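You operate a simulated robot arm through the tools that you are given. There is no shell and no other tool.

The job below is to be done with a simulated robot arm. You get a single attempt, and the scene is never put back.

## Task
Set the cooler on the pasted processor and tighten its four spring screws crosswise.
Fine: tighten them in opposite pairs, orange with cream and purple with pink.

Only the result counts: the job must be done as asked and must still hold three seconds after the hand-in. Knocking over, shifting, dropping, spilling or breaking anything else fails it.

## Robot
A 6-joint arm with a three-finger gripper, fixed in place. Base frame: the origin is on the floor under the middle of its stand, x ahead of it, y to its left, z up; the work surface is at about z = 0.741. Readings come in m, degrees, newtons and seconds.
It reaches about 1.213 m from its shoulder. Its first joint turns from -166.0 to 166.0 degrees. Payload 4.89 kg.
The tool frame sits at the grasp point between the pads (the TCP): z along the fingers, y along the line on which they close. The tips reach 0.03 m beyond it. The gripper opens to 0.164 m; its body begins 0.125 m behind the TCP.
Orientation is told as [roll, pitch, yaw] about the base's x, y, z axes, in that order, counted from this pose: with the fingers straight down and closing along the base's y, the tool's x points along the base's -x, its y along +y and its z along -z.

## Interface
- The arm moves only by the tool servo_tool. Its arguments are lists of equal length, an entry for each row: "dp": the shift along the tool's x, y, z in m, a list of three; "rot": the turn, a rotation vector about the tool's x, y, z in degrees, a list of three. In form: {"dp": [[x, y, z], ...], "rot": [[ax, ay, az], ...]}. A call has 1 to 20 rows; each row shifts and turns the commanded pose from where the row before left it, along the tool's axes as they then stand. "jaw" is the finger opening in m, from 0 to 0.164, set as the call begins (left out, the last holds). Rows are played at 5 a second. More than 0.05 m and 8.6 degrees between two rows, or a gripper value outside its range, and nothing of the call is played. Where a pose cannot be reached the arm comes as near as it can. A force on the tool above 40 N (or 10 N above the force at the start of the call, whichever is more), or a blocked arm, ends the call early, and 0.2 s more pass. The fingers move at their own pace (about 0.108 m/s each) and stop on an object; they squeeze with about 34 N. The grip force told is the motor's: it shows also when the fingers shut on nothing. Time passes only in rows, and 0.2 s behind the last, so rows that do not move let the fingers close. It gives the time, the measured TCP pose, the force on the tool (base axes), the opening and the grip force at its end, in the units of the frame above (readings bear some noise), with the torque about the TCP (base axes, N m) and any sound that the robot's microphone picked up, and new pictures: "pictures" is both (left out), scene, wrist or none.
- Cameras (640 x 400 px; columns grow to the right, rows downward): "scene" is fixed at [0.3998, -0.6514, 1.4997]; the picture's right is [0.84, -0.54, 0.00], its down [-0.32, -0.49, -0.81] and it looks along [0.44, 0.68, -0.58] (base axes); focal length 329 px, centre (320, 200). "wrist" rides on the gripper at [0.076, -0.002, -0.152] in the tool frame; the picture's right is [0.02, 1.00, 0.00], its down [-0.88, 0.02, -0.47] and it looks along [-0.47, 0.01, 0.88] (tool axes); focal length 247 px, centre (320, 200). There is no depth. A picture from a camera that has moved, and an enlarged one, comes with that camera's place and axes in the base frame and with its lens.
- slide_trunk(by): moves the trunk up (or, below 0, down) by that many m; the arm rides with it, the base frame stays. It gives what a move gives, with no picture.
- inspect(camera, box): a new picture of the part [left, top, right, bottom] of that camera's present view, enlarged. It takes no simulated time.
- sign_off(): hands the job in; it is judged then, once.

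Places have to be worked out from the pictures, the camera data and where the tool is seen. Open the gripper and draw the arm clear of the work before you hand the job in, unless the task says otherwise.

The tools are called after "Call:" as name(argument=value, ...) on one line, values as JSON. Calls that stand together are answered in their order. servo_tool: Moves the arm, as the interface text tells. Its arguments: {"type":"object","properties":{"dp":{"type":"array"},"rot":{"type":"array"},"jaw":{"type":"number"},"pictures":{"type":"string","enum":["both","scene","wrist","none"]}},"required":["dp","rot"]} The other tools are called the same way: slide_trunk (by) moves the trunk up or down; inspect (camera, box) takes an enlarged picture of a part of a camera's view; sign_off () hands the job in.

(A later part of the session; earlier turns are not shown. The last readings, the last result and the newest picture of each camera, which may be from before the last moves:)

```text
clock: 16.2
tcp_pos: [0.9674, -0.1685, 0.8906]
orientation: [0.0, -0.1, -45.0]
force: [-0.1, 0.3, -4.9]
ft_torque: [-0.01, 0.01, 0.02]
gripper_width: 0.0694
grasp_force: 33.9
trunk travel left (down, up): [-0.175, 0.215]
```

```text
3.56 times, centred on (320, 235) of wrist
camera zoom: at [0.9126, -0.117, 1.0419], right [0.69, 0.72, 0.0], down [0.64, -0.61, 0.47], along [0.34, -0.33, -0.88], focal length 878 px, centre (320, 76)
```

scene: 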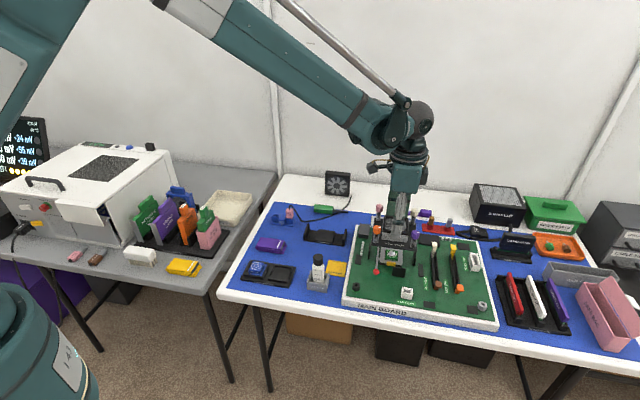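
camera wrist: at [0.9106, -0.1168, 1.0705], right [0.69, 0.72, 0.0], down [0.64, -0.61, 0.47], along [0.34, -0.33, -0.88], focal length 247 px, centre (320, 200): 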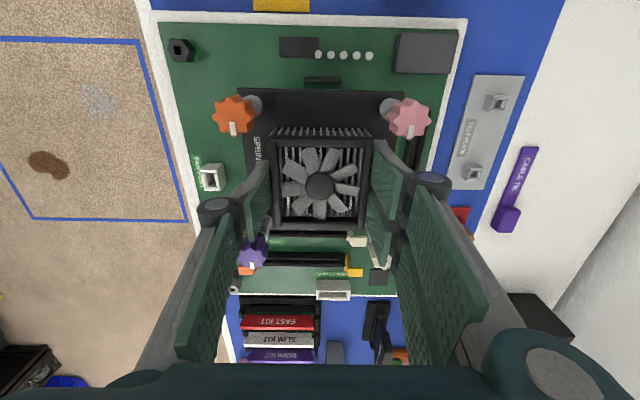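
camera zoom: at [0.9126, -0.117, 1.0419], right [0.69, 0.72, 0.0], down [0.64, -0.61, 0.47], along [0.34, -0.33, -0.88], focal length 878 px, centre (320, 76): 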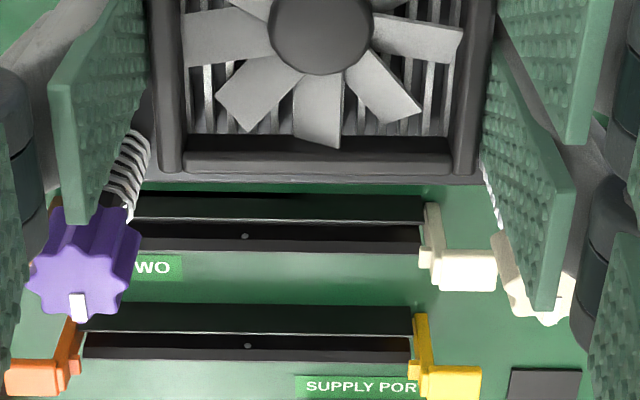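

The plate is within ~1-2 mm of centre between the walls in both views. I'll nudge 1 mm and descend to just above the wall tops, then re-check.

Call:
servo_tool(dp=[[-0.001, 0.001, 0.008], [0, 0, 0.008], [0, 0, 0.005], [0, 0, 0]], rot=[[0, 0, 0], [0, 0, 0], [0, 0, 0], [0, 0, 0]], pictures="none")

Call:
inspect(camera="scene", box=[366, 222, 422, 282])

Call:
inspect(camera="wrist", box=[230, 70, 410, 130])

```text
clock: 17.2
tcp_pos: [0.9682, -0.1694, 0.8671]
orientation: [0.0, -0.1, -44.9]
force: [0.3, -0.3, -3.9]
ft_torque: [0.02, 0.01, -0.03]
gripper_width: 0.0696
grasp_force: 34.1
trunk travel left (down, up): [-0.175, 0.215]
```

```text
6.67 times, centred on (394, 252) of scene
camera zoom: at [0.3998, -0.6514, 1.4997], right [0.84, -0.54, 0.0], down [-0.32, -0.49, -0.81], along [0.44, 0.68, -0.58], focal length 2195 px, centre (-173, -147)
```

zoom: 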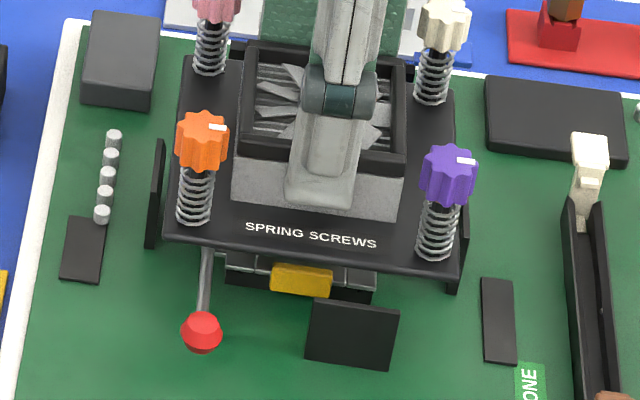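

```text
3.56 times, centred on (320, 100) of wrist
camera zoom: at [0.9138, -0.1173, 1.0205], right [0.69, 0.72, 0.0], down [0.64, -0.61, 0.47], along [0.34, -0.33, -0.88], focal length 878 px, centre (320, 556)
```

zoom: 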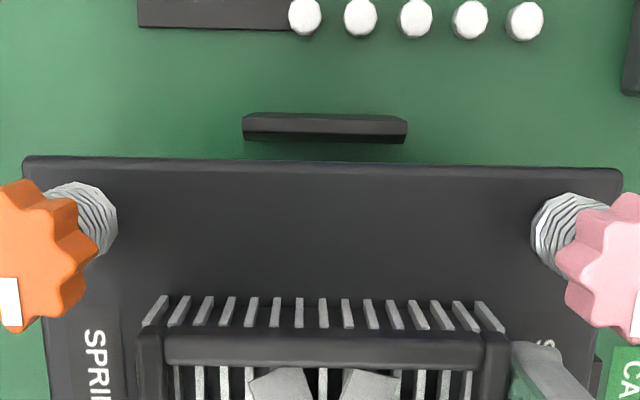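

Gaps to the walls look even (~4 mm). Descending gently between the walls now, watching the force.

Call:
servo_tool(dp=[[0, 0, 0.004], [0, 0, 0.004], [0, 0, 0.003], [0, 0, 0]], rot=[[0, 0, 0], [0, 0, 0], [0, 0, 0], [0, 0, 0]], pictures="none")

Call:
inspect(camera="scene", box=[366, 222, 422, 282])

```text
clock: 18.2
tcp_pos: [0.9708, -0.1712, 0.858]
orientation: [0.0, 0.1, -45.0]
force: [0.1, 0.1, -3.4]
ft_torque: [-0.01, 0.02, -0.03]
gripper_width: 0.0696
grasp_force: 34.3
trunk travel left (down, up): [-0.175, 0.215]
```

```text
6.67 times, centred on (394, 252) of scene
camera zoom: at [0.3998, -0.6514, 1.4997], right [0.84, -0.54, 0.0], down [-0.32, -0.49, -0.81], along [0.44, 0.68, -0.58], focal length 2195 px, centre (-173, -147)
```

zoom: 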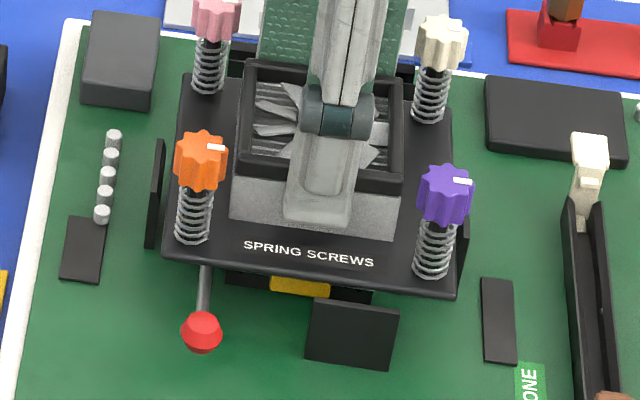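

The position reading moved about 3 mm sideways with no side force; I'll take a null step to see whether it's noise.

Call:
servo_tool(dp=[[0, 0, 0]], rot=[[0, 0, 0]], pictures="none")

Call:
inspect(camera="wrist", box=[230, 70, 410, 130])

Call:
inspect(camera="scene", box=[402, 232, 418, 262])

Call:
inspect(camera="scene", box=[364, 232, 396, 262])

```text
clock: 18.6
tcp_pos: [0.97, -0.1702, 0.8586]
orientation: [0.0, 0.0, -45.0]
force: [0.9, 0.1, -3.6]
ft_torque: [-0.01, 0.0, -0.01]
gripper_width: 0.0699
grasp_force: 33.8
trunk travel left (down, up): [-0.175, 0.215]
```

```text
3.56 times, centred on (320, 100) of wrist
camera zoom: at [0.9141, -0.1176, 1.0096], right [0.69, 0.72, 0.0], down [0.64, -0.61, 0.47], along [0.34, -0.33, -0.88], focal length 878 px, centre (320, 556)
```

zoom: 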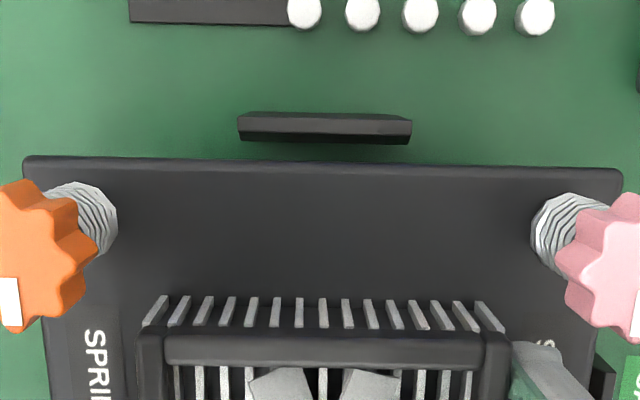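

```text
13.33 times, centred on (410, 247) of scene
camera zoom: at [0.3998, -0.6514, 1.4997], right [0.84, -0.54, 0.0], down [-0.32, -0.49, -0.81], along [0.44, 0.68, -0.58], focal length 4390 px, centre (-880, -427)
```

zoom: 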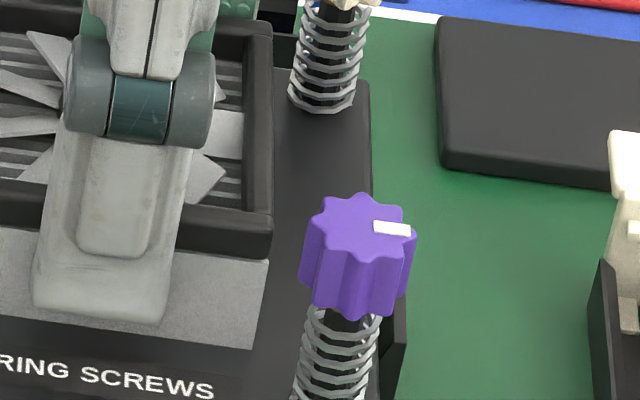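

```text
13.33 times, centred on (380, 247) of scene
camera zoom: at [0.3998, -0.6514, 1.4997], right [0.84, -0.54, 0.0], down [-0.32, -0.49, -0.81], along [0.44, 0.68, -0.58], focal length 4390 px, centre (-480, -427)
```

zoom: 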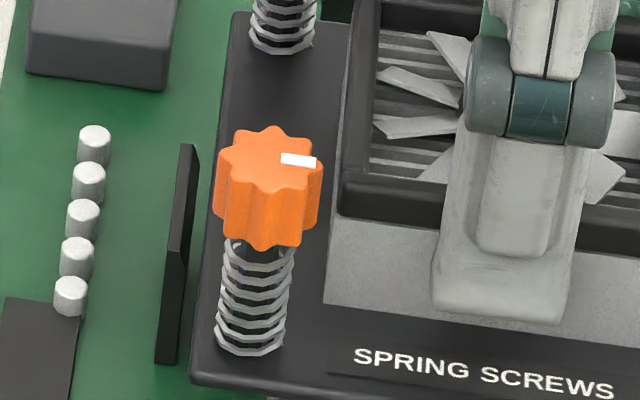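

It was just noise (the camera pose says 0.4 mm). The L gap is slightly larger than the R gap, so I'll shift 1 mm toward L and continue down in small steps.

Call:
servo_tool(dp=[[0.001, 0, 0.002], [0, 0, 0.003], [0, 0, 0]], rot=[[0, 0, 0], [0, 0, 0], [0, 0, 0]], pictures="none")

Call:
inspect(camera="scene", box=[366, 222, 422, 282])

```text
clock: 19.4
tcp_pos: [0.9683, -0.1681, 0.8531]
orientation: [0.0, -0.1, -44.9]
force: [0.2, 0.2, -3.7]
ft_torque: [-0.01, 0.0, 0.04]
gripper_width: 0.0697
grasp_force: 34.1
trunk travel left (down, up): [-0.175, 0.215]
```

```text
6.67 times, centred on (394, 252) of scene
camera zoom: at [0.3998, -0.6514, 1.4997], right [0.84, -0.54, 0.0], down [-0.32, -0.49, -0.81], along [0.44, 0.68, -0.58], focal length 2195 px, centre (-173, -147)
```

zoom: 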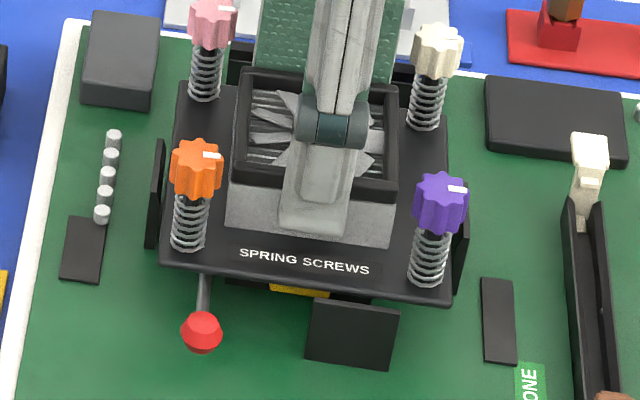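

No contact yet; continuing down in small steps.

Call:
servo_tool(dp=[[0, 0, 0.003], [0, 0, 0.002], [0, 0, 0]], rot=[[0, 0, 0], [0, 0, 0], [0, 0, 0]], pictures="none")

Call:
inspect(camera="scene", box=[366, 222, 422, 282])

Call:
inspect(camera="wrist", box=[230, 70, 410, 130])

```text
clock: 20.2
tcp_pos: [0.9684, -0.1694, 0.8487]
orientation: [0.0, 0.0, -45.0]
force: [0.6, 0.2, -4.7]
ft_torque: [-0.02, -0.02, 0.0]
gripper_width: 0.0694
grasp_force: 33.9
trunk travel left (down, up): [-0.175, 0.215]
```

```text
6.67 times, centred on (394, 252) of scene
camera zoom: at [0.3998, -0.6514, 1.4997], right [0.84, -0.54, 0.0], down [-0.32, -0.49, -0.81], along [0.44, 0.68, -0.58], focal length 2195 px, centre (-173, -147)
```

zoom: 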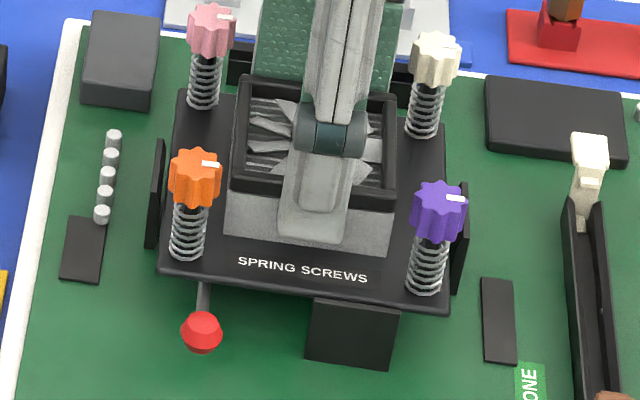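

```text
3.56 times, centred on (320, 100) of wrist
camera zoom: at [0.9132, -0.1167, 0.9996], right [0.69, 0.72, 0.0], down [0.64, -0.61, 0.47], along [0.34, -0.33, -0.88], focal length 878 px, centre (320, 556)
```

zoom: 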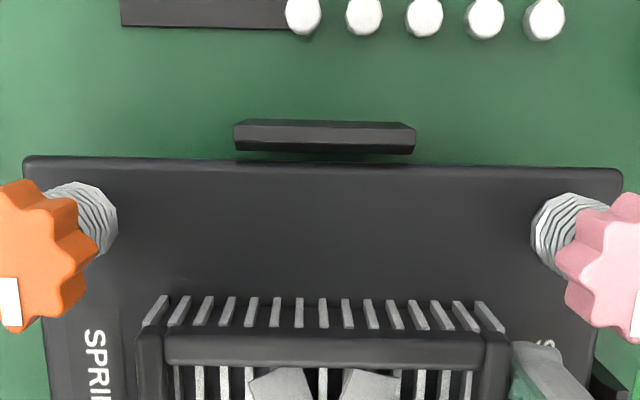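

Still no contact. Another small step down, watching for the force to take over.

Call:
servo_tool(dp=[[0, 0, 0.002], [0, 0, 0.002], [0, 0, 0]], rot=[[0, 0, 0], [0, 0, 0], [0, 0, 0]], pictures="none")

Call:
inspect(camera="scene", box=[380, 242, 420, 272])

```text
clock: 21.0
tcp_pos: [0.9682, -0.1685, 0.8453]
orientation: [0.0, 0.0, -45.0]
force: [4.1, -1.8, 25.1]
ft_torque: [0.24, -0.13, 0.05]
gripper_width: 0.0696
grasp_force: 34.0
trunk travel left (down, up): [-0.175, 0.215]
```

```text
13.33 times, centred on (400, 257) of scene
camera zoom: at [0.3998, -0.6514, 1.4997], right [0.84, -0.54, 0.0], down [-0.32, -0.49, -0.81], along [0.44, 0.68, -0.58], focal length 4390 px, centre (-747, -560)
```

zoom: 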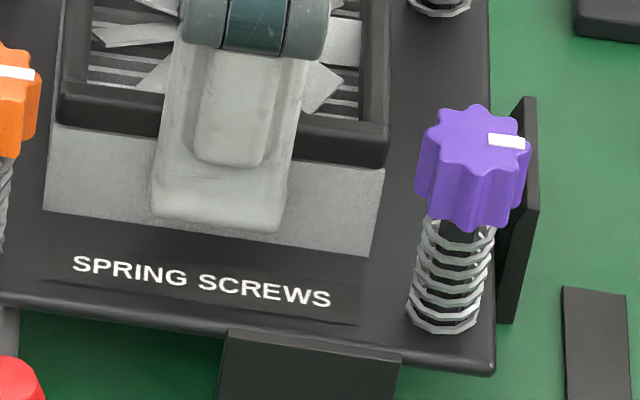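

Contact at TCP z≈0.845 with the pressure centre within ~1.5 cm of the tool axis, so it rests on the processor, and the plate is inside the walls. I'll ease the push to near zero before releasing.

Call:
servo_tool(dp=[[0, 0, -0.001], [0, 0, 0]], rot=[[0, 0, 0], [0, 0, 0]], pictures="none")

```text
clock: 21.6
tcp_pos: [0.9676, -0.1695, 0.8455]
orientation: [-0.1, 0.0, -45.0]
force: [-0.2, -0.9, 17.4]
ft_torque: [0.15, 0.1, 0.03]
gripper_width: 0.0698
grasp_force: 33.7
trunk travel left (down, up): [-0.175, 0.215]
```

Still 17 N; easing another 1.3 mm, then opening the jaw modestly to 0.085 so the fingers don't reach the walls.

Call:
servo_tool(dp=[[0, 0, -0.0013], [0, 0, 0]], rot=[[0, 0, 0], [0, 0, 0]], pictures="none")

Call:
servo_tool(dp=[[0, 0, 0], [0, 0, 0], [0, 0, 0]], rot=[[0, 0, 0], [0, 0, 0], [0, 0, 0]], jaw=0.085, pictures="both")

Call:
inspect(camera="scene", box=[366, 222, 422, 282])

```text
clock: 22.2
tcp_pos: [0.9679, -0.1688, 0.8451]
orientation: [0.0, 0.0, -44.9]
force: [0.0, -0.7, -2.5]
ft_torque: [0.07, 0.01, 0.03]
gripper_width: 0.0696
grasp_force: 34.0
trunk travel left (down, up): [-0.175, 0.215]
```

```text
clock: 23.0
tcp_pos: [0.9691, -0.1685, 0.8467]
orientation: [0.0, 0.1, -45.0]
force: [0.1, -0.3, 0.1]
ft_torque: [0.02, 0.01, 0.01]
gripper_width: 0.0846
grasp_force: 0.1
trunk travel left (down, up): [-0.175, 0.215]
camera wrist: at [0.9127, -0.1167, 0.9982], right [0.69, 0.72, 0.0], down [0.64, -0.61, 0.47], along [0.34, -0.33, -0.88], focal length 247 px, centre (320, 200)
```

scene: 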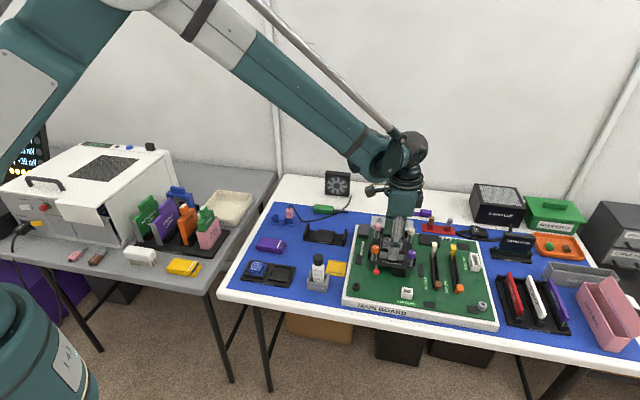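
wrist: 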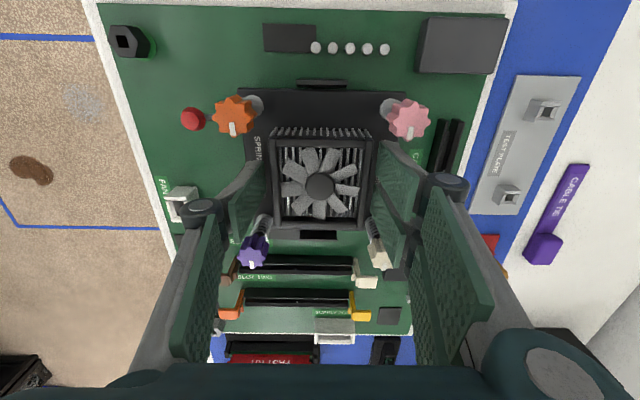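

```text
6.67 times, centred on (394, 252) of scene
camera zoom: at [0.3998, -0.6514, 1.4997], right [0.84, -0.54, 0.0], down [-0.32, -0.49, -0.81], along [0.44, 0.68, -0.58], focal length 2195 px, centre (-173, -147)
```

zoom: 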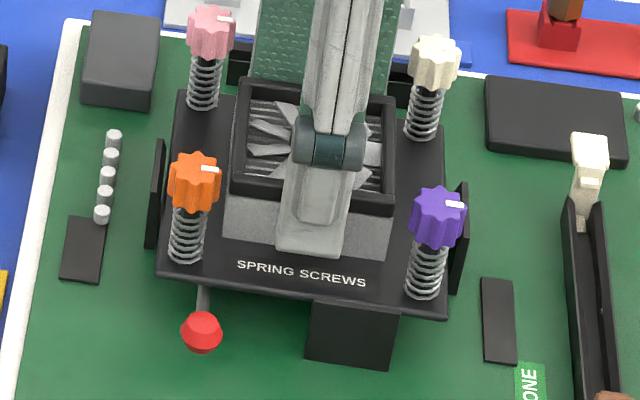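

The cooler rests level on the processor between the walls. I'll lift straight up clear of the knobs, turn to yaw 0 and hover over the orange screw (about (.896,-.170)).

Call:
servo_tool(dp=[[0, 0, -0.02], [0, 0, -0.035], [0, 0, -0.035], [0, 0, 0], [0, 0, 0], [0, 0, 0], [0, 0, 0], [0, 0, 0], [0, 0, 0], [0.0357, 0, 0], [0.0357, 0, 0], [0, 0, 0]], rot=[[0, 0, 0], [0, 0, 0], [0, 0, 0], [0, 0, -7.5], [0, 0, -7.5], [0, 0, -7.5], [0, 0, -7.5], [0, 0, -7.5], [0, 0, -7.5], [0, 0, 0], [0, 0, 0], [0, 0, 0]], pictures="both")

Call:
inspect(camera="wrist", box=[220, 90, 420, 240])

Call:
inspect(camera="scene", box=[366, 222, 422, 282])

```text
clock: 25.6
tcp_pos: [0.8958, -0.1692, 0.9394]
orientation: [0.0, 0.0, 0.1]
force: [0.1, -0.4, 0.9]
ft_torque: [-0.03, -0.02, 0.01]
gripper_width: 0.0851
grasp_force: 0.0
trunk travel left (down, up): [-0.175, 0.215]
camera wrist: at [0.8191, -0.1713, 1.0891], right [-0.02, 1.0, 0.0], down [0.88, 0.02, 0.47], along [0.47, 0.01, -0.88], focal length 247 px, centre (320, 200)
```

scene: 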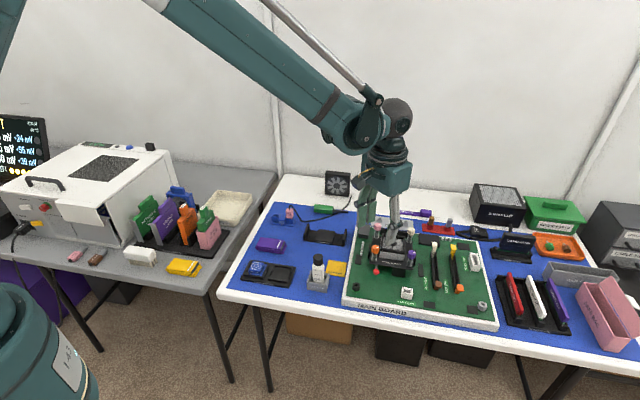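
wrist: 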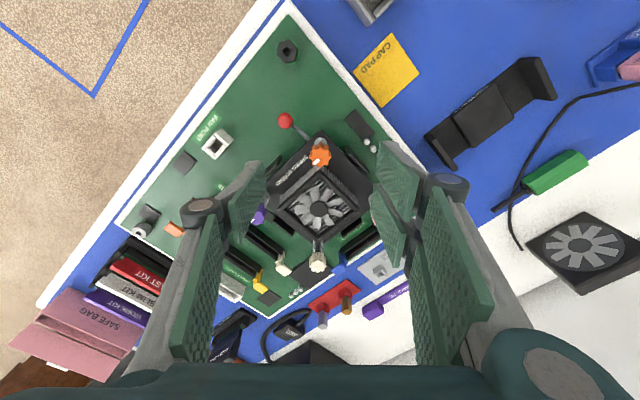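

```text
2.67 times, centred on (320, 165) of wrist
camera zoom: at [0.8191, -0.1713, 1.0891], right [-0.02, 1.0, 0.0], down [0.88, 0.02, 0.47], along [0.47, 0.01, -0.88], focal length 659 px, centre (320, 293)
```

zoom: 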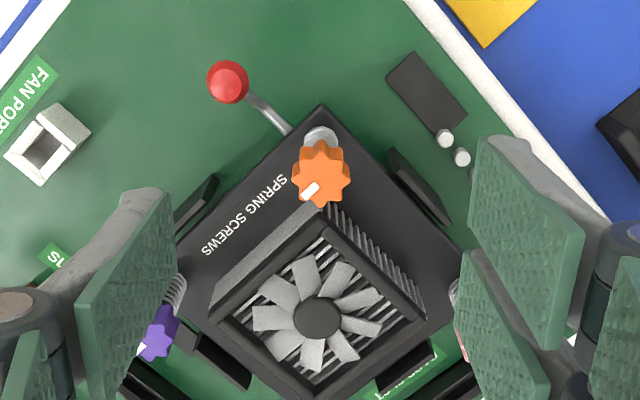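

```text
6.67 times, centred on (394, 252) of scene
camera zoom: at [0.3998, -0.6514, 1.4997], right [0.84, -0.54, 0.0], down [-0.32, -0.49, -0.81], along [0.44, 0.68, -0.58], focal length 2195 px, centre (-173, -147)
```

zoom: 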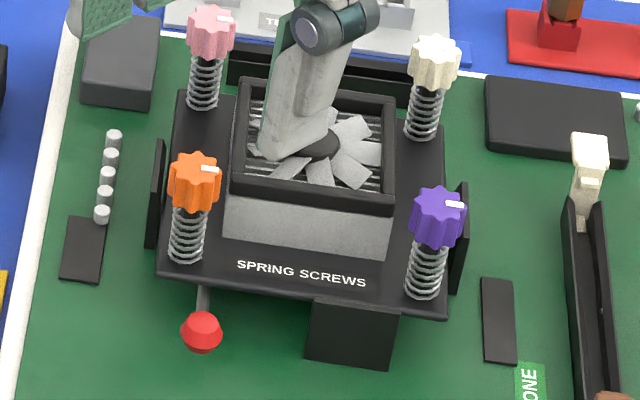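

The orange knob is at about (.897,-.169) with its top near z≈0.85, roughly 1 cm above the fan frame. I'll shift 2 mm, pre-turn to yaw +45°, narrow the jaw to 0.06 and lower so the tips just overlap the knob.

Call:
servo_tool(dp=[[-0.002, 0, 0], [0, 0, 0], [0, 0, 0], [0, 0, 0], [0, 0, 0], [0, 0, 0], [0, 0, 0.03], [0, 0, 0.025], [0, 0, 0.012], [0, 0, 0]], rot=[[0, 0, 0], [0, 0, -7.5], [0, 0, -7.5], [0, 0, -7.5], [0, 0, -7.5], [0, 0, -7.5], [0, 0, -7.5], [0, 0, 0], [0, 0, 0], [0, 0, 0]], jaw=0.06, pictures="both")

Call:
inspect(camera="wrist", box=[220, 100, 420, 240])

Call:
inspect(camera="scene", box=[356, 222, 412, 272])

```text
clock: 27.8
tcp_pos: [0.8994, -0.1679, 0.8699]
orientation: [0.0, 0.1, 45.0]
force: [0.4, 0.1, -0.9]
ft_torque: [-0.02, 0.04, 0.01]
gripper_width: 0.0601
grasp_force: 0.0
trunk travel left (down, up): [-0.175, 0.215]
camera wrist: at [0.8456, -0.225, 1.0207], right [-0.72, 0.69, 0.0], down [0.61, 0.64, 0.47], along [0.33, 0.34, -0.88], focal length 247 px, centre (320, 200)
```

scene: 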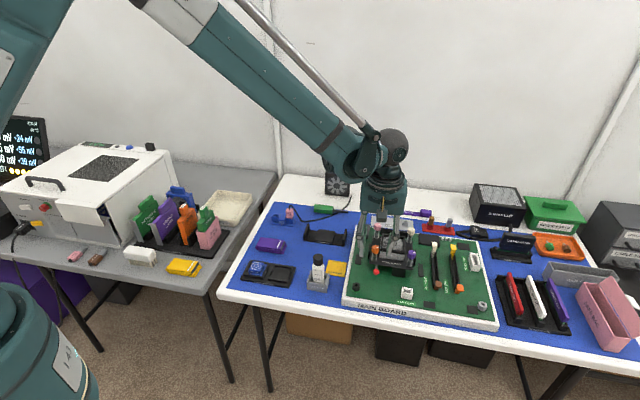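
wrist: 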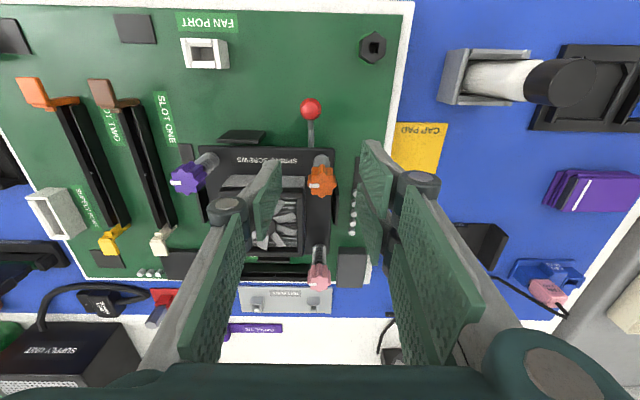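

```text
2.86 times, centred on (320, 170) of wrist
camera zoom: at [0.8456, -0.225, 1.0207], right [-0.72, 0.69, 0.0], down [0.61, 0.64, 0.47], along [0.33, 0.34, -0.88], focal length 706 px, centre (320, 286)
```

zoom: 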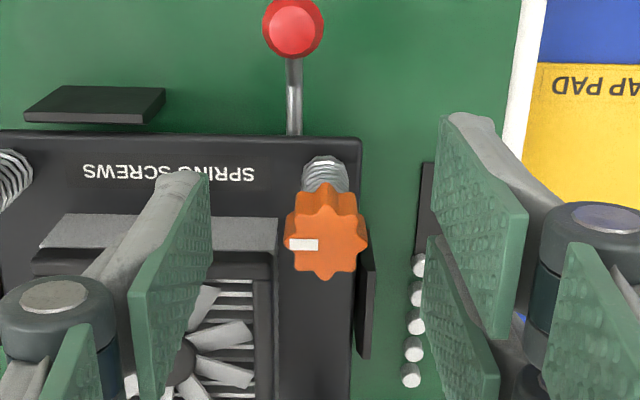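

```text
8.00 times, centred on (384, 247) of scene
camera zoom: at [0.3998, -0.6514, 1.4997], right [0.84, -0.54, 0.0], down [-0.32, -0.49, -0.81], along [0.44, 0.68, -0.58], focal length 2634 px, centre (-192, -176)
```

zoom: 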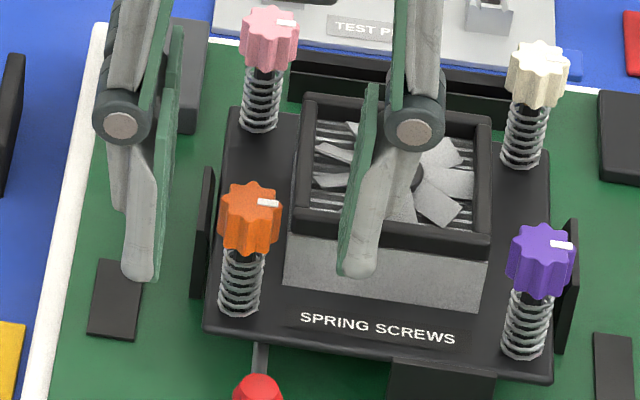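

The knob sits between the pads at (.896,-.170) with the tips reaching its lower edge, above the fan frame. I'll centre by 1.4 mm/1.1 mm and close on the knob.

Call:
servo_tool(dp=[[0.0014, 0.0011, 0], [0, 0, 0]], rot=[[0, 0, 0], [0, 0, 0]], pictures="none")

Call:
servo_tool(dp=[[0, 0, 0], [0, 0, 0], [0, 0, 0], [0, 0, 0]], rot=[[0, 0, 0], [0, 0, 0], [0, 0, 0], [0, 0, 0]], jaw=0.0, pictures="none")

Call:
inspect(camera="wrist", box=[240, 110, 400, 230])

Call:
inspect(camera="scene", box=[356, 222, 412, 272])

```text
clock: 28.4
tcp_pos: [0.8974, -0.1694, 0.8708]
orientation: [0.0, 0.0, 45.0]
force: [0.4, 0.4, -1.1]
ft_torque: [-0.04, -0.03, 0.01]
gripper_width: 0.0601
grasp_force: 0.2
trunk travel left (down, up): [-0.175, 0.215]
```

```text
clock: 29.4
tcp_pos: [0.8973, -0.1687, 0.8687]
orientation: [-0.1, 0.0, 45.0]
force: [-0.3, 0.3, 0.3]
ft_torque: [0.01, 0.05, 0.01]
gripper_width: 0.0191
grasp_force: 33.7
trunk travel left (down, up): [-0.175, 0.215]
```

```text
3.33 times, centred on (320, 170) of wrist
camera zoom: at [0.8438, -0.2249, 1.0213], right [-0.72, 0.69, 0.0], down [0.61, 0.64, 0.47], along [0.33, 0.34, -0.88], focal length 823 px, centre (320, 300)
```

zoom: 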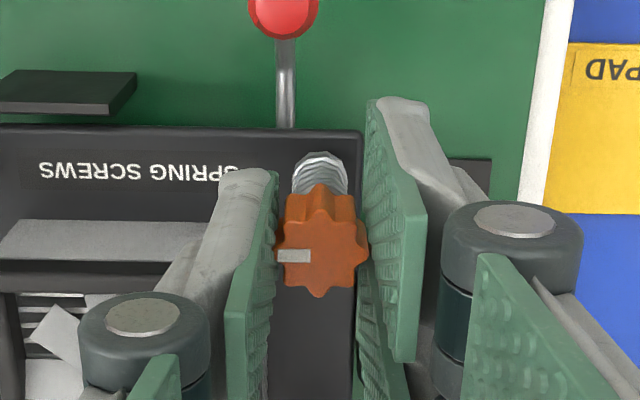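

```text
8.00 times, centred on (384, 247) of scene
camera zoom: at [0.3998, -0.6514, 1.4997], right [0.84, -0.54, 0.0], down [-0.32, -0.49, -0.81], along [0.44, 0.68, -0.58], focal length 2634 px, centre (-192, -176)
```

zoom: 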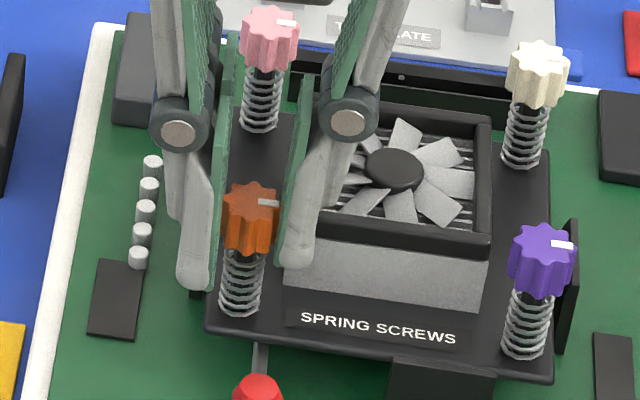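

The knob is held (0.0191 m). To be safe from the fan frame during the sweep, I'll reopen, raise 5 mm, regrip, and then turn clockwise 45° as a first test.

Call:
servo_tool(dp=[[0, 0, 0], [0, 0, -0.005], [0, 0, 0]], rot=[[0, 0, 0], [0, 0, 0], [0, 0, 0]], jaw=0.035, pictures="none")

Call:
servo_tool(dp=[[0, 0, 0], [0, 0, 0], [0, 0, 0]], rot=[[0, 0, 0], [0, 0, 0], [0, 0, 0]], jaw=0.0, pictures="none")

Call:
servo_tool(dp=[[0, 0, 0], [0, 0, 0], [0, 0, 0], [0, 0, 0], [0, 0, 0], [0, 0, 0], [0, 0, 0]], rot=[[0, 0, 7.5], [0, 0, 7.5], [0, 0, 7.5], [0, 0, 7.5], [0, 0, 7.5], [0, 0, 7.5], [0, 0, 0]], pictures="none")

Call:
inspect(camera="wrist", box=[240, 110, 400, 230])

Call:
inspect(camera="scene", box=[356, 222, 412, 272])

```text
clock: 30.2
tcp_pos: [0.8982, -0.169, 0.8735]
orientation: [0.0, 0.0, 45.0]
force: [0.0, 0.4, -1.0]
ft_torque: [-0.02, -0.01, -0.04]
gripper_width: 0.0349
grasp_force: 0.1
trunk travel left (down, up): [-0.175, 0.215]
```

```text
clock: 31.0
tcp_pos: [0.8961, -0.1686, 0.8751]
orientation: [0.1, 0.0, 45.0]
force: [-1.3, -0.1, 0.5]
ft_torque: [0.04, 0.01, -0.01]
gripper_width: 0.0195
grasp_force: 34.1
trunk travel left (down, up): [-0.175, 0.215]
```

```text
clock: 32.6
tcp_pos: [0.8978, -0.1685, 0.8747]
orientation: [-0.1, 0.0, -0.1]
force: [-0.3, 0.6, 0.5]
ft_torque: [0.09, -0.03, 0.01]
gripper_width: 0.0194
grasp_force: 34.1
trunk travel left (down, up): [-0.175, 0.215]
```

```text
3.33 times, centred on (320, 170) of wrist
camera zoom: at [0.8205, -0.1712, 1.0261], right [-0.02, 1.0, 0.0], down [0.88, 0.02, 0.47], along [0.47, 0.01, -0.88], focal length 823 px, centre (320, 300)
```

zoom: 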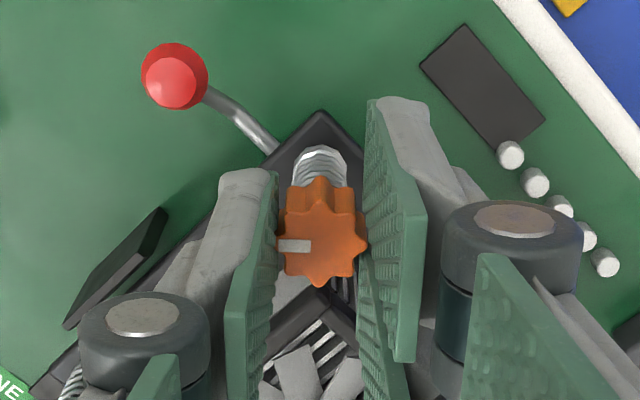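

```text
8.00 times, centred on (384, 247) of scene
camera zoom: at [0.3998, -0.6514, 1.4997], right [0.84, -0.54, 0.0], down [-0.32, -0.49, -0.81], along [0.44, 0.68, -0.58], focal length 2634 px, centre (-192, -176)
```

zoom: 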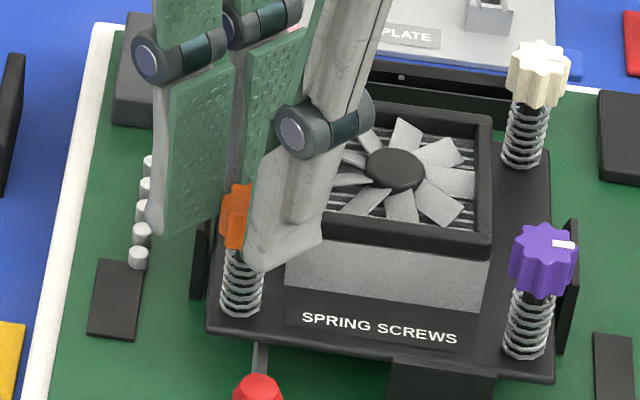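

The knob turned 45° with the tool and nearly no torque. I'll continue another 45° to yaw -45 and check for sound, torque or height change.

Call:
servo_tool(dp=[[0, 0, 0], [0, 0, 0], [0, 0, 0], [0, 0, 0], [0, 0, 0], [0, 0, 0], [0, 0, 0]], rot=[[0, 0, 7.5], [0, 0, 7.5], [0, 0, 7.5], [0, 0, 7.5], [0, 0, 7.5], [0, 0, 7.5], [0, 0, 0]], pictures="none")

Call:
inspect(camera="wrist", box=[240, 110, 400, 230])

Call:
inspect(camera="scene", box=[356, 222, 412, 272])

```text
clock: 34.2
tcp_pos: [0.8975, -0.1688, 0.8751]
orientation: [0.0, -0.1, -45.0]
force: [3.0, 11.1, 0.7]
ft_torque: [0.42, 0.0, 0.01]
gripper_width: 0.0196
grasp_force: 34.0
trunk travel left (down, up): [-0.175, 0.215]
```

```text
3.33 times, centred on (320, 170) of wrist
camera zoom: at [0.8419, -0.1165, 1.0261], right [0.69, 0.72, 0.0], down [0.64, -0.61, 0.47], along [0.34, -0.33, -0.88], focal length 823 px, centre (320, 300)
```

zoom: 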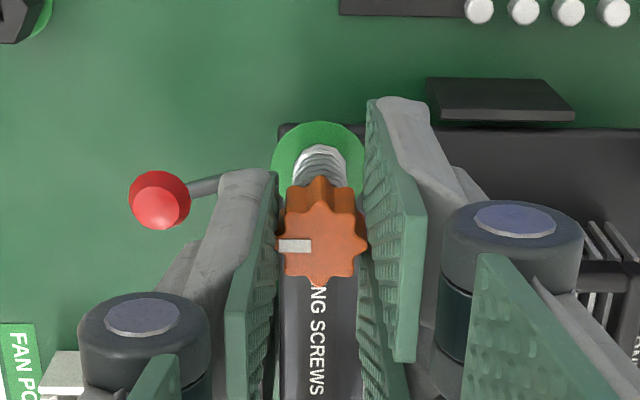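

```text
8.00 times, centred on (384, 247) of scene
camera zoom: at [0.3998, -0.6514, 1.4997], right [0.84, -0.54, 0.0], down [-0.32, -0.49, -0.81], along [0.44, 0.68, -0.58], focal length 2634 px, centre (-192, -176)
```

zoom: 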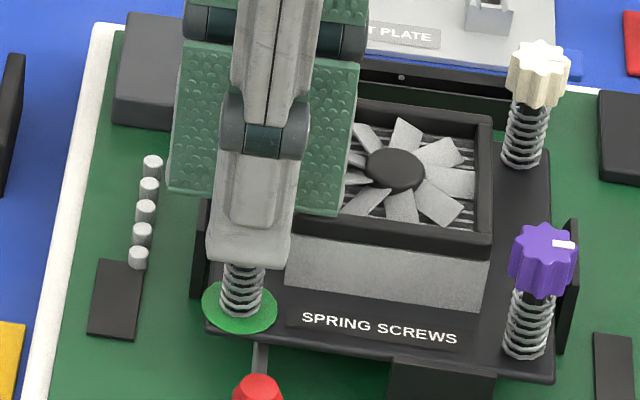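

A green disc lit up under the orange screw, so it counts as tightened after 90°. I'll open, lift off, and verify before moving to the opposite (cream) screw.

Call:
servo_tool(dp=[[0, 0, 0], [0, 0, 0], [0, 0, -0.02], [0, 0, -0.03], [0, 0, 0]], rot=[[0, 0, 0], [0, 0, 0], [0, 0, 0], [0, 0, 0], [0, 0, 0]], jaw=0.05, pictures="both")

Call:
inspect(camera="scene", box=[360, 222, 424, 282])

Call:
inspect(camera="wrist", box=[220, 80, 460, 240])

```text
clock: 35.4
tcp_pos: [0.8966, -0.1683, 0.9257]
orientation: [0.0, 0.0, -45.0]
force: [0.3, -0.3, 0.0]
ft_torque: [0.0, 0.01, 0.03]
gripper_width: 0.0499
grasp_force: 0.1
trunk travel left (down, up): [-0.175, 0.215]
camera wrist: at [0.8411, -0.117, 1.0768], right [0.69, 0.72, 0.0], down [0.64, -0.61, 0.47], along [0.34, -0.33, -0.88], focal length 247 px, centre (320, 200)
```

scene: 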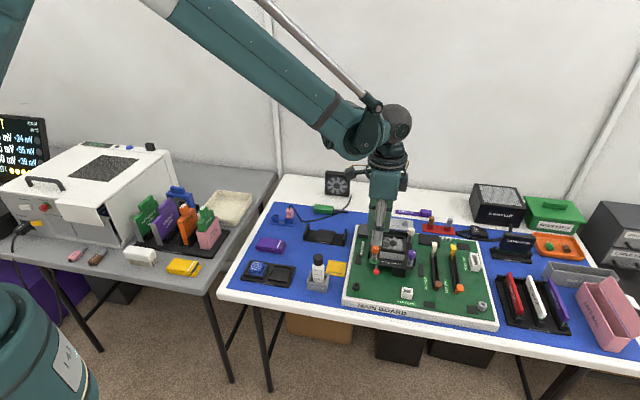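
wrist: 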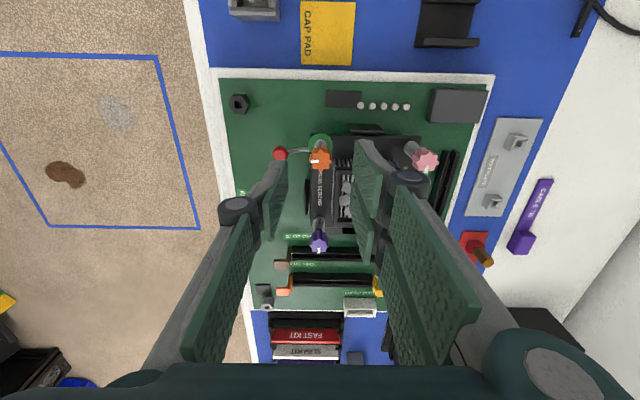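

```text
6.67 times, centred on (392, 252) of scene
camera zoom: at [0.3998, -0.6514, 1.4997], right [0.84, -0.54, 0.0], down [-0.32, -0.49, -0.81], along [0.44, 0.68, -0.58], focal length 2195 px, centre (-160, -147)
```

zoom: 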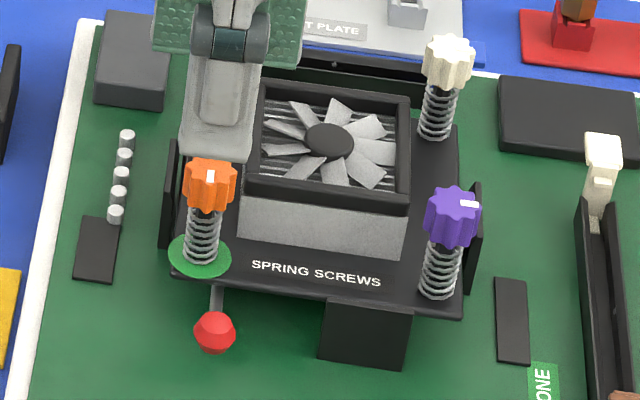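

```text
2.50 times, centred on (340, 160) of wrist
camera zoom: at [0.8411, -0.117, 1.0768], right [0.69, 0.72, 0.0], down [0.64, -0.61, 0.47], along [0.34, -0.33, -0.88], focal length 617 px, centre (270, 300)
```

zoom: 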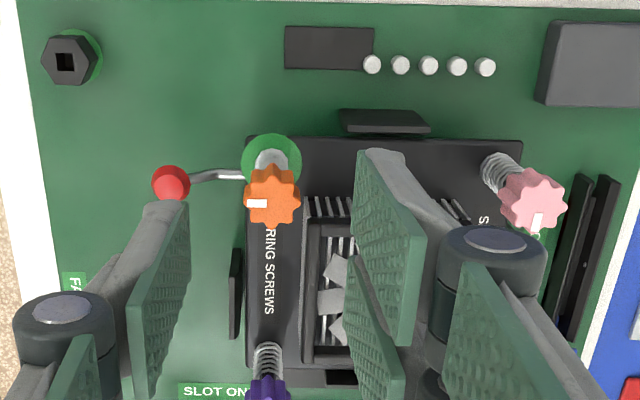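

Orange shows its green disc and the cooler hasn't moved. Next is the opposite screw, cream, near (1.038,-.168): turning back to yaw +45° and moving above it.

Call:
servo_tool(dp=[[0, 0, -0.005], [0, 0, 0], [0, 0, 0], [0, 0, 0], [0, 0, 0], [0, 0, 0], [0, 0, 0], [0, 0, 0], [0, 0, 0], [0, 0, 0], [0, 0, 0], [0, 0, 0], [-0.0251, -0.0249, 0], [-0.0251, -0.0249, 0], [-0.0251, -0.0249, 0], [-0.0251, -0.0249, 0], [0, 0, 0]], rot=[[0, 0, -7.5], [0, 0, -7.5], [0, 0, -7.5], [0, 0, -7.5], [0, 0, -7.5], [0, 0, -7.5], [0, 0, -7.5], [0, 0, -7.5], [0, 0, -7.5], [0, 0, -7.5], [0, 0, -7.5], [0, 0, -7.5], [0, 0, 0], [0, 0, 0], [0, 0, 0], [0, 0, 0], [0, 0, 0]], jaw=0.06, pictures="both")

Call:
inspect(camera="wrist", box=[240, 90, 400, 210])

Call:
inspect(camera="scene", box=[370, 212, 434, 272])

```text
clock: 39.0
tcp_pos: [1.0393, -0.1705, 0.9291]
orientation: [0.0, 0.1, 44.9]
force: [0.0, -0.5, -0.1]
ft_torque: [0.02, 0.06, -0.02]
gripper_width: 0.0602
grasp_force: 0.0
trunk travel left (down, up): [-0.175, 0.215]
camera wrist: at [0.9858, -0.2257, 1.0805], right [-0.72, 0.69, 0.0], down [0.61, 0.64, 0.47], along [0.33, 0.34, -0.88], focal length 247 px, centre (320, 200)
```

scene: 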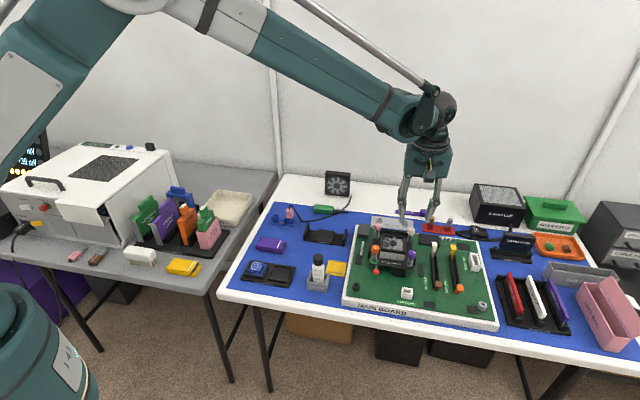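
wrist: 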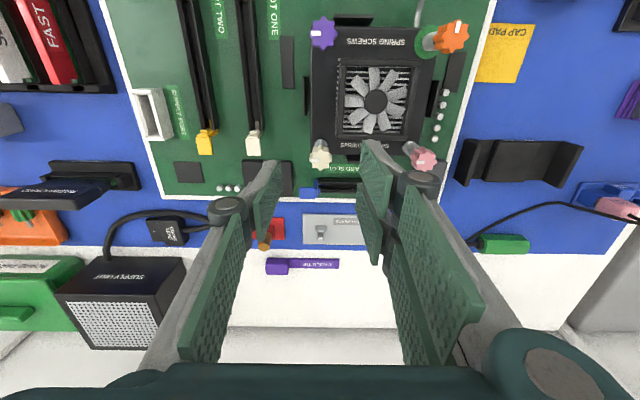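

```text
3.33 times, centred on (320, 150) of wrist
camera zoom: at [0.9858, -0.2257, 1.0805], right [-0.72, 0.69, 0.0], down [0.61, 0.64, 0.47], along [0.33, 0.34, -0.88], focal length 823 px, centre (320, 367)
```

zoom: 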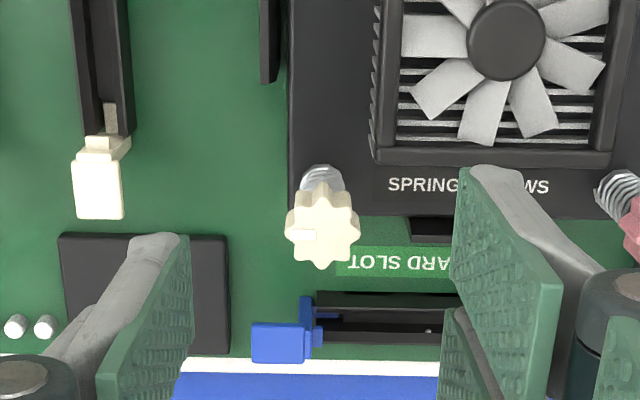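

```text
6.67 times, centred on (402, 242) of scene
camera zoom: at [0.3998, -0.6514, 1.4997], right [0.84, -0.54, 0.0], down [-0.32, -0.49, -0.81], along [0.44, 0.68, -0.58], focal length 2195 px, centre (-227, -80)
```

zoom: 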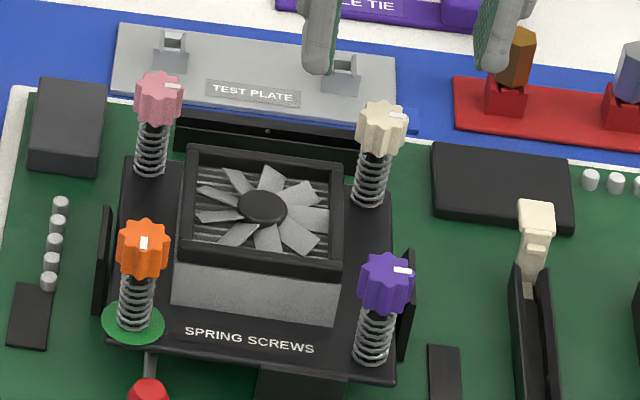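

The tool is centred over the cream knob within a millimetre. Lowering to the same grip height used for orange.

Call:
servo_tool(dp=[[-0.0007, 0, 0.02], [0, 0, 0.02], [0, 0, 0.0145], [0, 0, 0]], rot=[[0, 0, 0], [0, 0, 0], [0, 0, 0], [0, 0, 0]], pictures="none")

Call:
inspect(camera="wrist", box=[240, 110, 400, 230])

Call:
inspect(camera="scene", box=[370, 212, 434, 272])

```text
clock: 40.0
tcp_pos: [1.0387, -0.1684, 0.8753]
orientation: [0.0, 0.1, 44.9]
force: [0.2, 0.5, 0.2]
ft_torque: [0.01, 0.01, 0.01]
gripper_width: 0.06
grasp_force: 0.0
trunk travel left (down, up): [-0.175, 0.215]
```

```text
3.33 times, centred on (320, 170) of wrist
camera zoom: at [0.9864, -0.2246, 1.0266], right [-0.72, 0.69, 0.0], down [0.61, 0.64, 0.47], along [0.33, 0.34, -0.88], focal length 823 px, centre (320, 300)
```

zoom: 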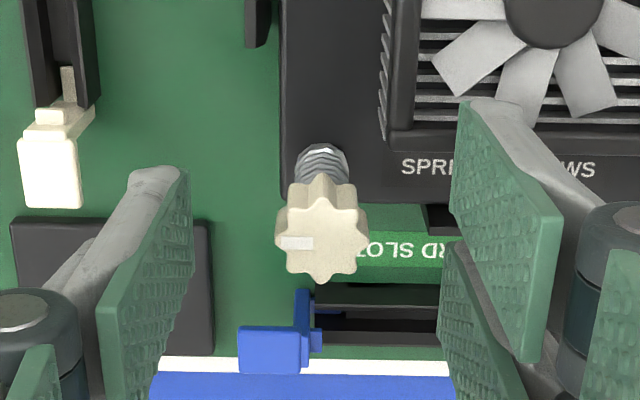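

```text
6.67 times, centred on (402, 242) of scene
camera zoom: at [0.3998, -0.6514, 1.4997], right [0.84, -0.54, 0.0], down [-0.32, -0.49, -0.81], along [0.44, 0.68, -0.58], focal length 2195 px, centre (-227, -80)
```

zoom: 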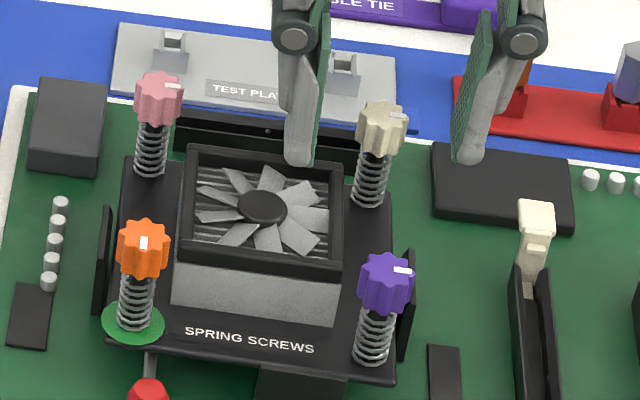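

The knob is centred; I'll shift 1 mm outward (the small offset seen with orange), close, and turn clockwise 45°.

Call:
servo_tool(dp=[[-0.001, 0, 0], [0, 0, 0], [0, 0, 0], [0, 0, 0]], rot=[[0, 0, 0], [0, 0, 0], [0, 0, 0], [0, 0, 0]], jaw=0.0, pictures="none")

Call:
servo_tool(dp=[[0, 0, 0], [0, 0, 0], [0, 0, 0], [0, 0, 0], [0, 0, 0], [0, 0, 0], [0, 0, 0]], rot=[[0, 0, 7.5], [0, 0, 7.5], [0, 0, 7.5], [0, 0, 7.5], [0, 0, 7.5], [0, 0, 7.5], [0, 0, 0]], pictures="none")

Call:
inspect(camera="wrist", box=[240, 110, 400, 230])

Call:
inspect(camera="scene", box=[370, 212, 434, 272])

```text
clock: 41.0
tcp_pos: [1.0389, -0.1682, 0.8745]
orientation: [-0.1, 0.0, 45.0]
force: [-10.8, 2.0, -3.5]
ft_torque: [0.04, 0.27, -0.01]
gripper_width: 0.0194
grasp_force: 34.2
trunk travel left (down, up): [-0.175, 0.215]
```

```text
clock: 42.6
tcp_pos: [1.0402, -0.1688, 0.875]
orientation: [0.1, 0.0, -0.1]
force: [5.6, -16.6, 1.9]
ft_torque: [-0.43, -0.14, 0.03]
gripper_width: 0.0193
grasp_force: 34.0
trunk travel left (down, up): [-0.175, 0.215]
```

```text
3.33 times, centred on (320, 170) of wrist
camera zoom: at [0.9634, -0.1705, 1.0266], right [-0.02, 1.0, 0.0], down [0.88, 0.02, 0.47], along [0.47, 0.01, -0.88], focal length 823 px, centre (320, 300)
```

zoom: 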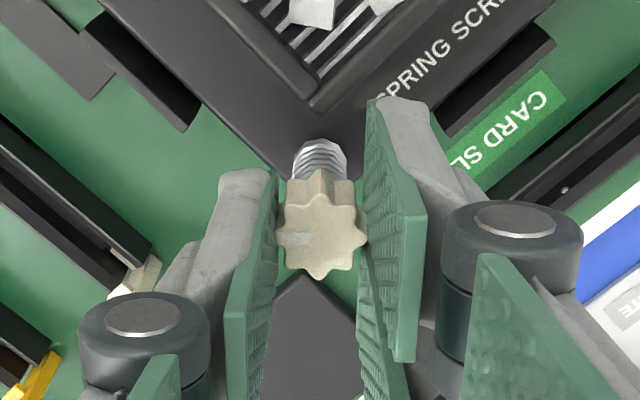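

```text
6.67 times, centred on (402, 242) of scene
camera zoom: at [0.3998, -0.6514, 1.4997], right [0.84, -0.54, 0.0], down [-0.32, -0.49, -0.81], along [0.44, 0.68, -0.58], focal length 2195 px, centre (-227, -80)
```

zoom: 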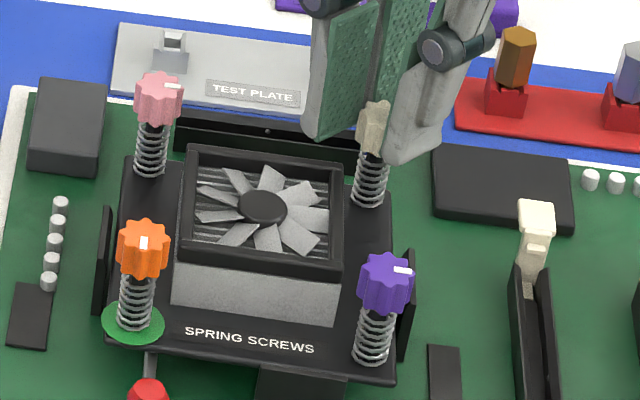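

There's ~17 N side load, meaning the knob axis lies slightly toward (-x,-y) from the tool. I'll shift 1.5 mm / 1 mm that way to unload before continuing the turn.

Call:
servo_tool(dp=[[0.0012, -0.001, 0], [0, 0, 0]], rot=[[0, 0, 0], [0, 0, 0]], pictures="none")

```text
clock: 43.2
tcp_pos: [1.0398, -0.1688, 0.8745]
orientation: [0.0, -0.1, 0.0]
force: [32.0, -12.8, 11.5]
ft_torque: [-0.29, -0.88, 0.04]
gripper_width: 0.0194
grasp_force: 34.5
trunk travel left (down, up): [-0.175, 0.215]
```

Moving along the pads only loads the friction grip. I'll undo that x move, open slightly at this angle, and look to re-centre before regripping.

Call:
servo_tool(dp=[[-0.0014, 0, 0], [0, 0, 0]], rot=[[0, 0, 0], [0, 0, 0]], pictures="none")

Call:
servo_tool(dp=[[0, 0, 0], [0, 0, 0]], rot=[[0, 0, 0], [0, 0, 0]], jaw=0.04, pictures="none")

Call:
inspect(camera="wrist", box=[240, 110, 400, 230])

Call:
inspect(camera="scene", box=[370, 212, 434, 272])

```text
clock: 43.8
tcp_pos: [1.0397, -0.1677, 0.8744]
orientation: [0.1, 0.1, 0.0]
force: [10.6, -9.9, 6.6]
ft_torque: [-0.22, -0.28, 0.03]
gripper_width: 0.0192
grasp_force: 33.7
trunk travel left (down, up): [-0.175, 0.215]
```

```text
clock: 44.4
tcp_pos: [1.0409, -0.1685, 0.875]
orientation: [0.1, 0.0, 0.0]
force: [0.3, 0.2, 0.4]
ft_torque: [-0.01, 0.02, -0.02]
gripper_width: 0.04
grasp_force: 0.2
trunk travel left (down, up): [-0.175, 0.215]
```

```text
3.33 times, centred on (320, 170) of wrist
camera zoom: at [0.9633, -0.1702, 1.0267], right [-0.02, 1.0, 0.0], down [0.88, 0.02, 0.47], along [0.47, 0.01, -0.88], focal length 823 px, centre (320, 300)
```

zoom: 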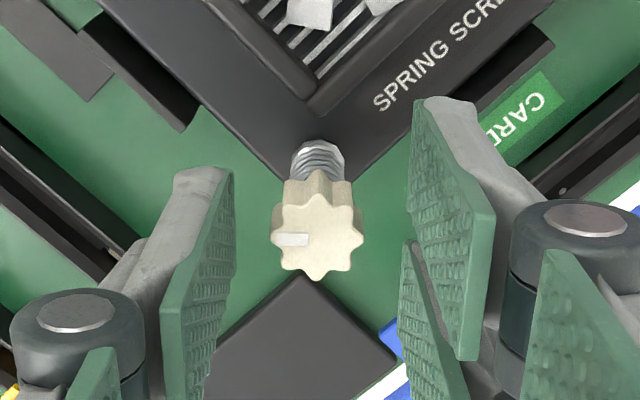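

```text
6.67 times, centred on (402, 242) of scene
camera zoom: at [0.3998, -0.6514, 1.4997], right [0.84, -0.54, 0.0], down [-0.32, -0.49, -0.81], along [0.44, 0.68, -0.58], focal length 2195 px, centre (-227, -80)
```

zoom: 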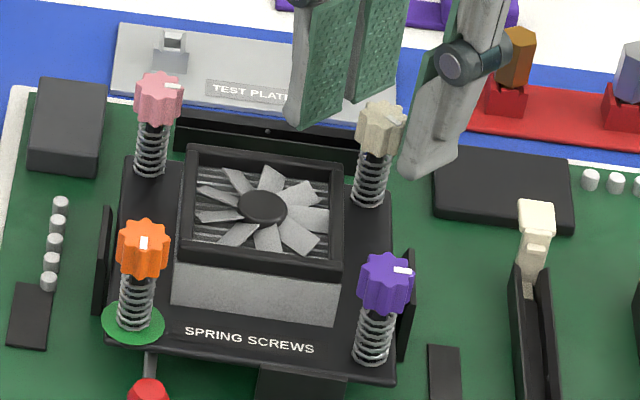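

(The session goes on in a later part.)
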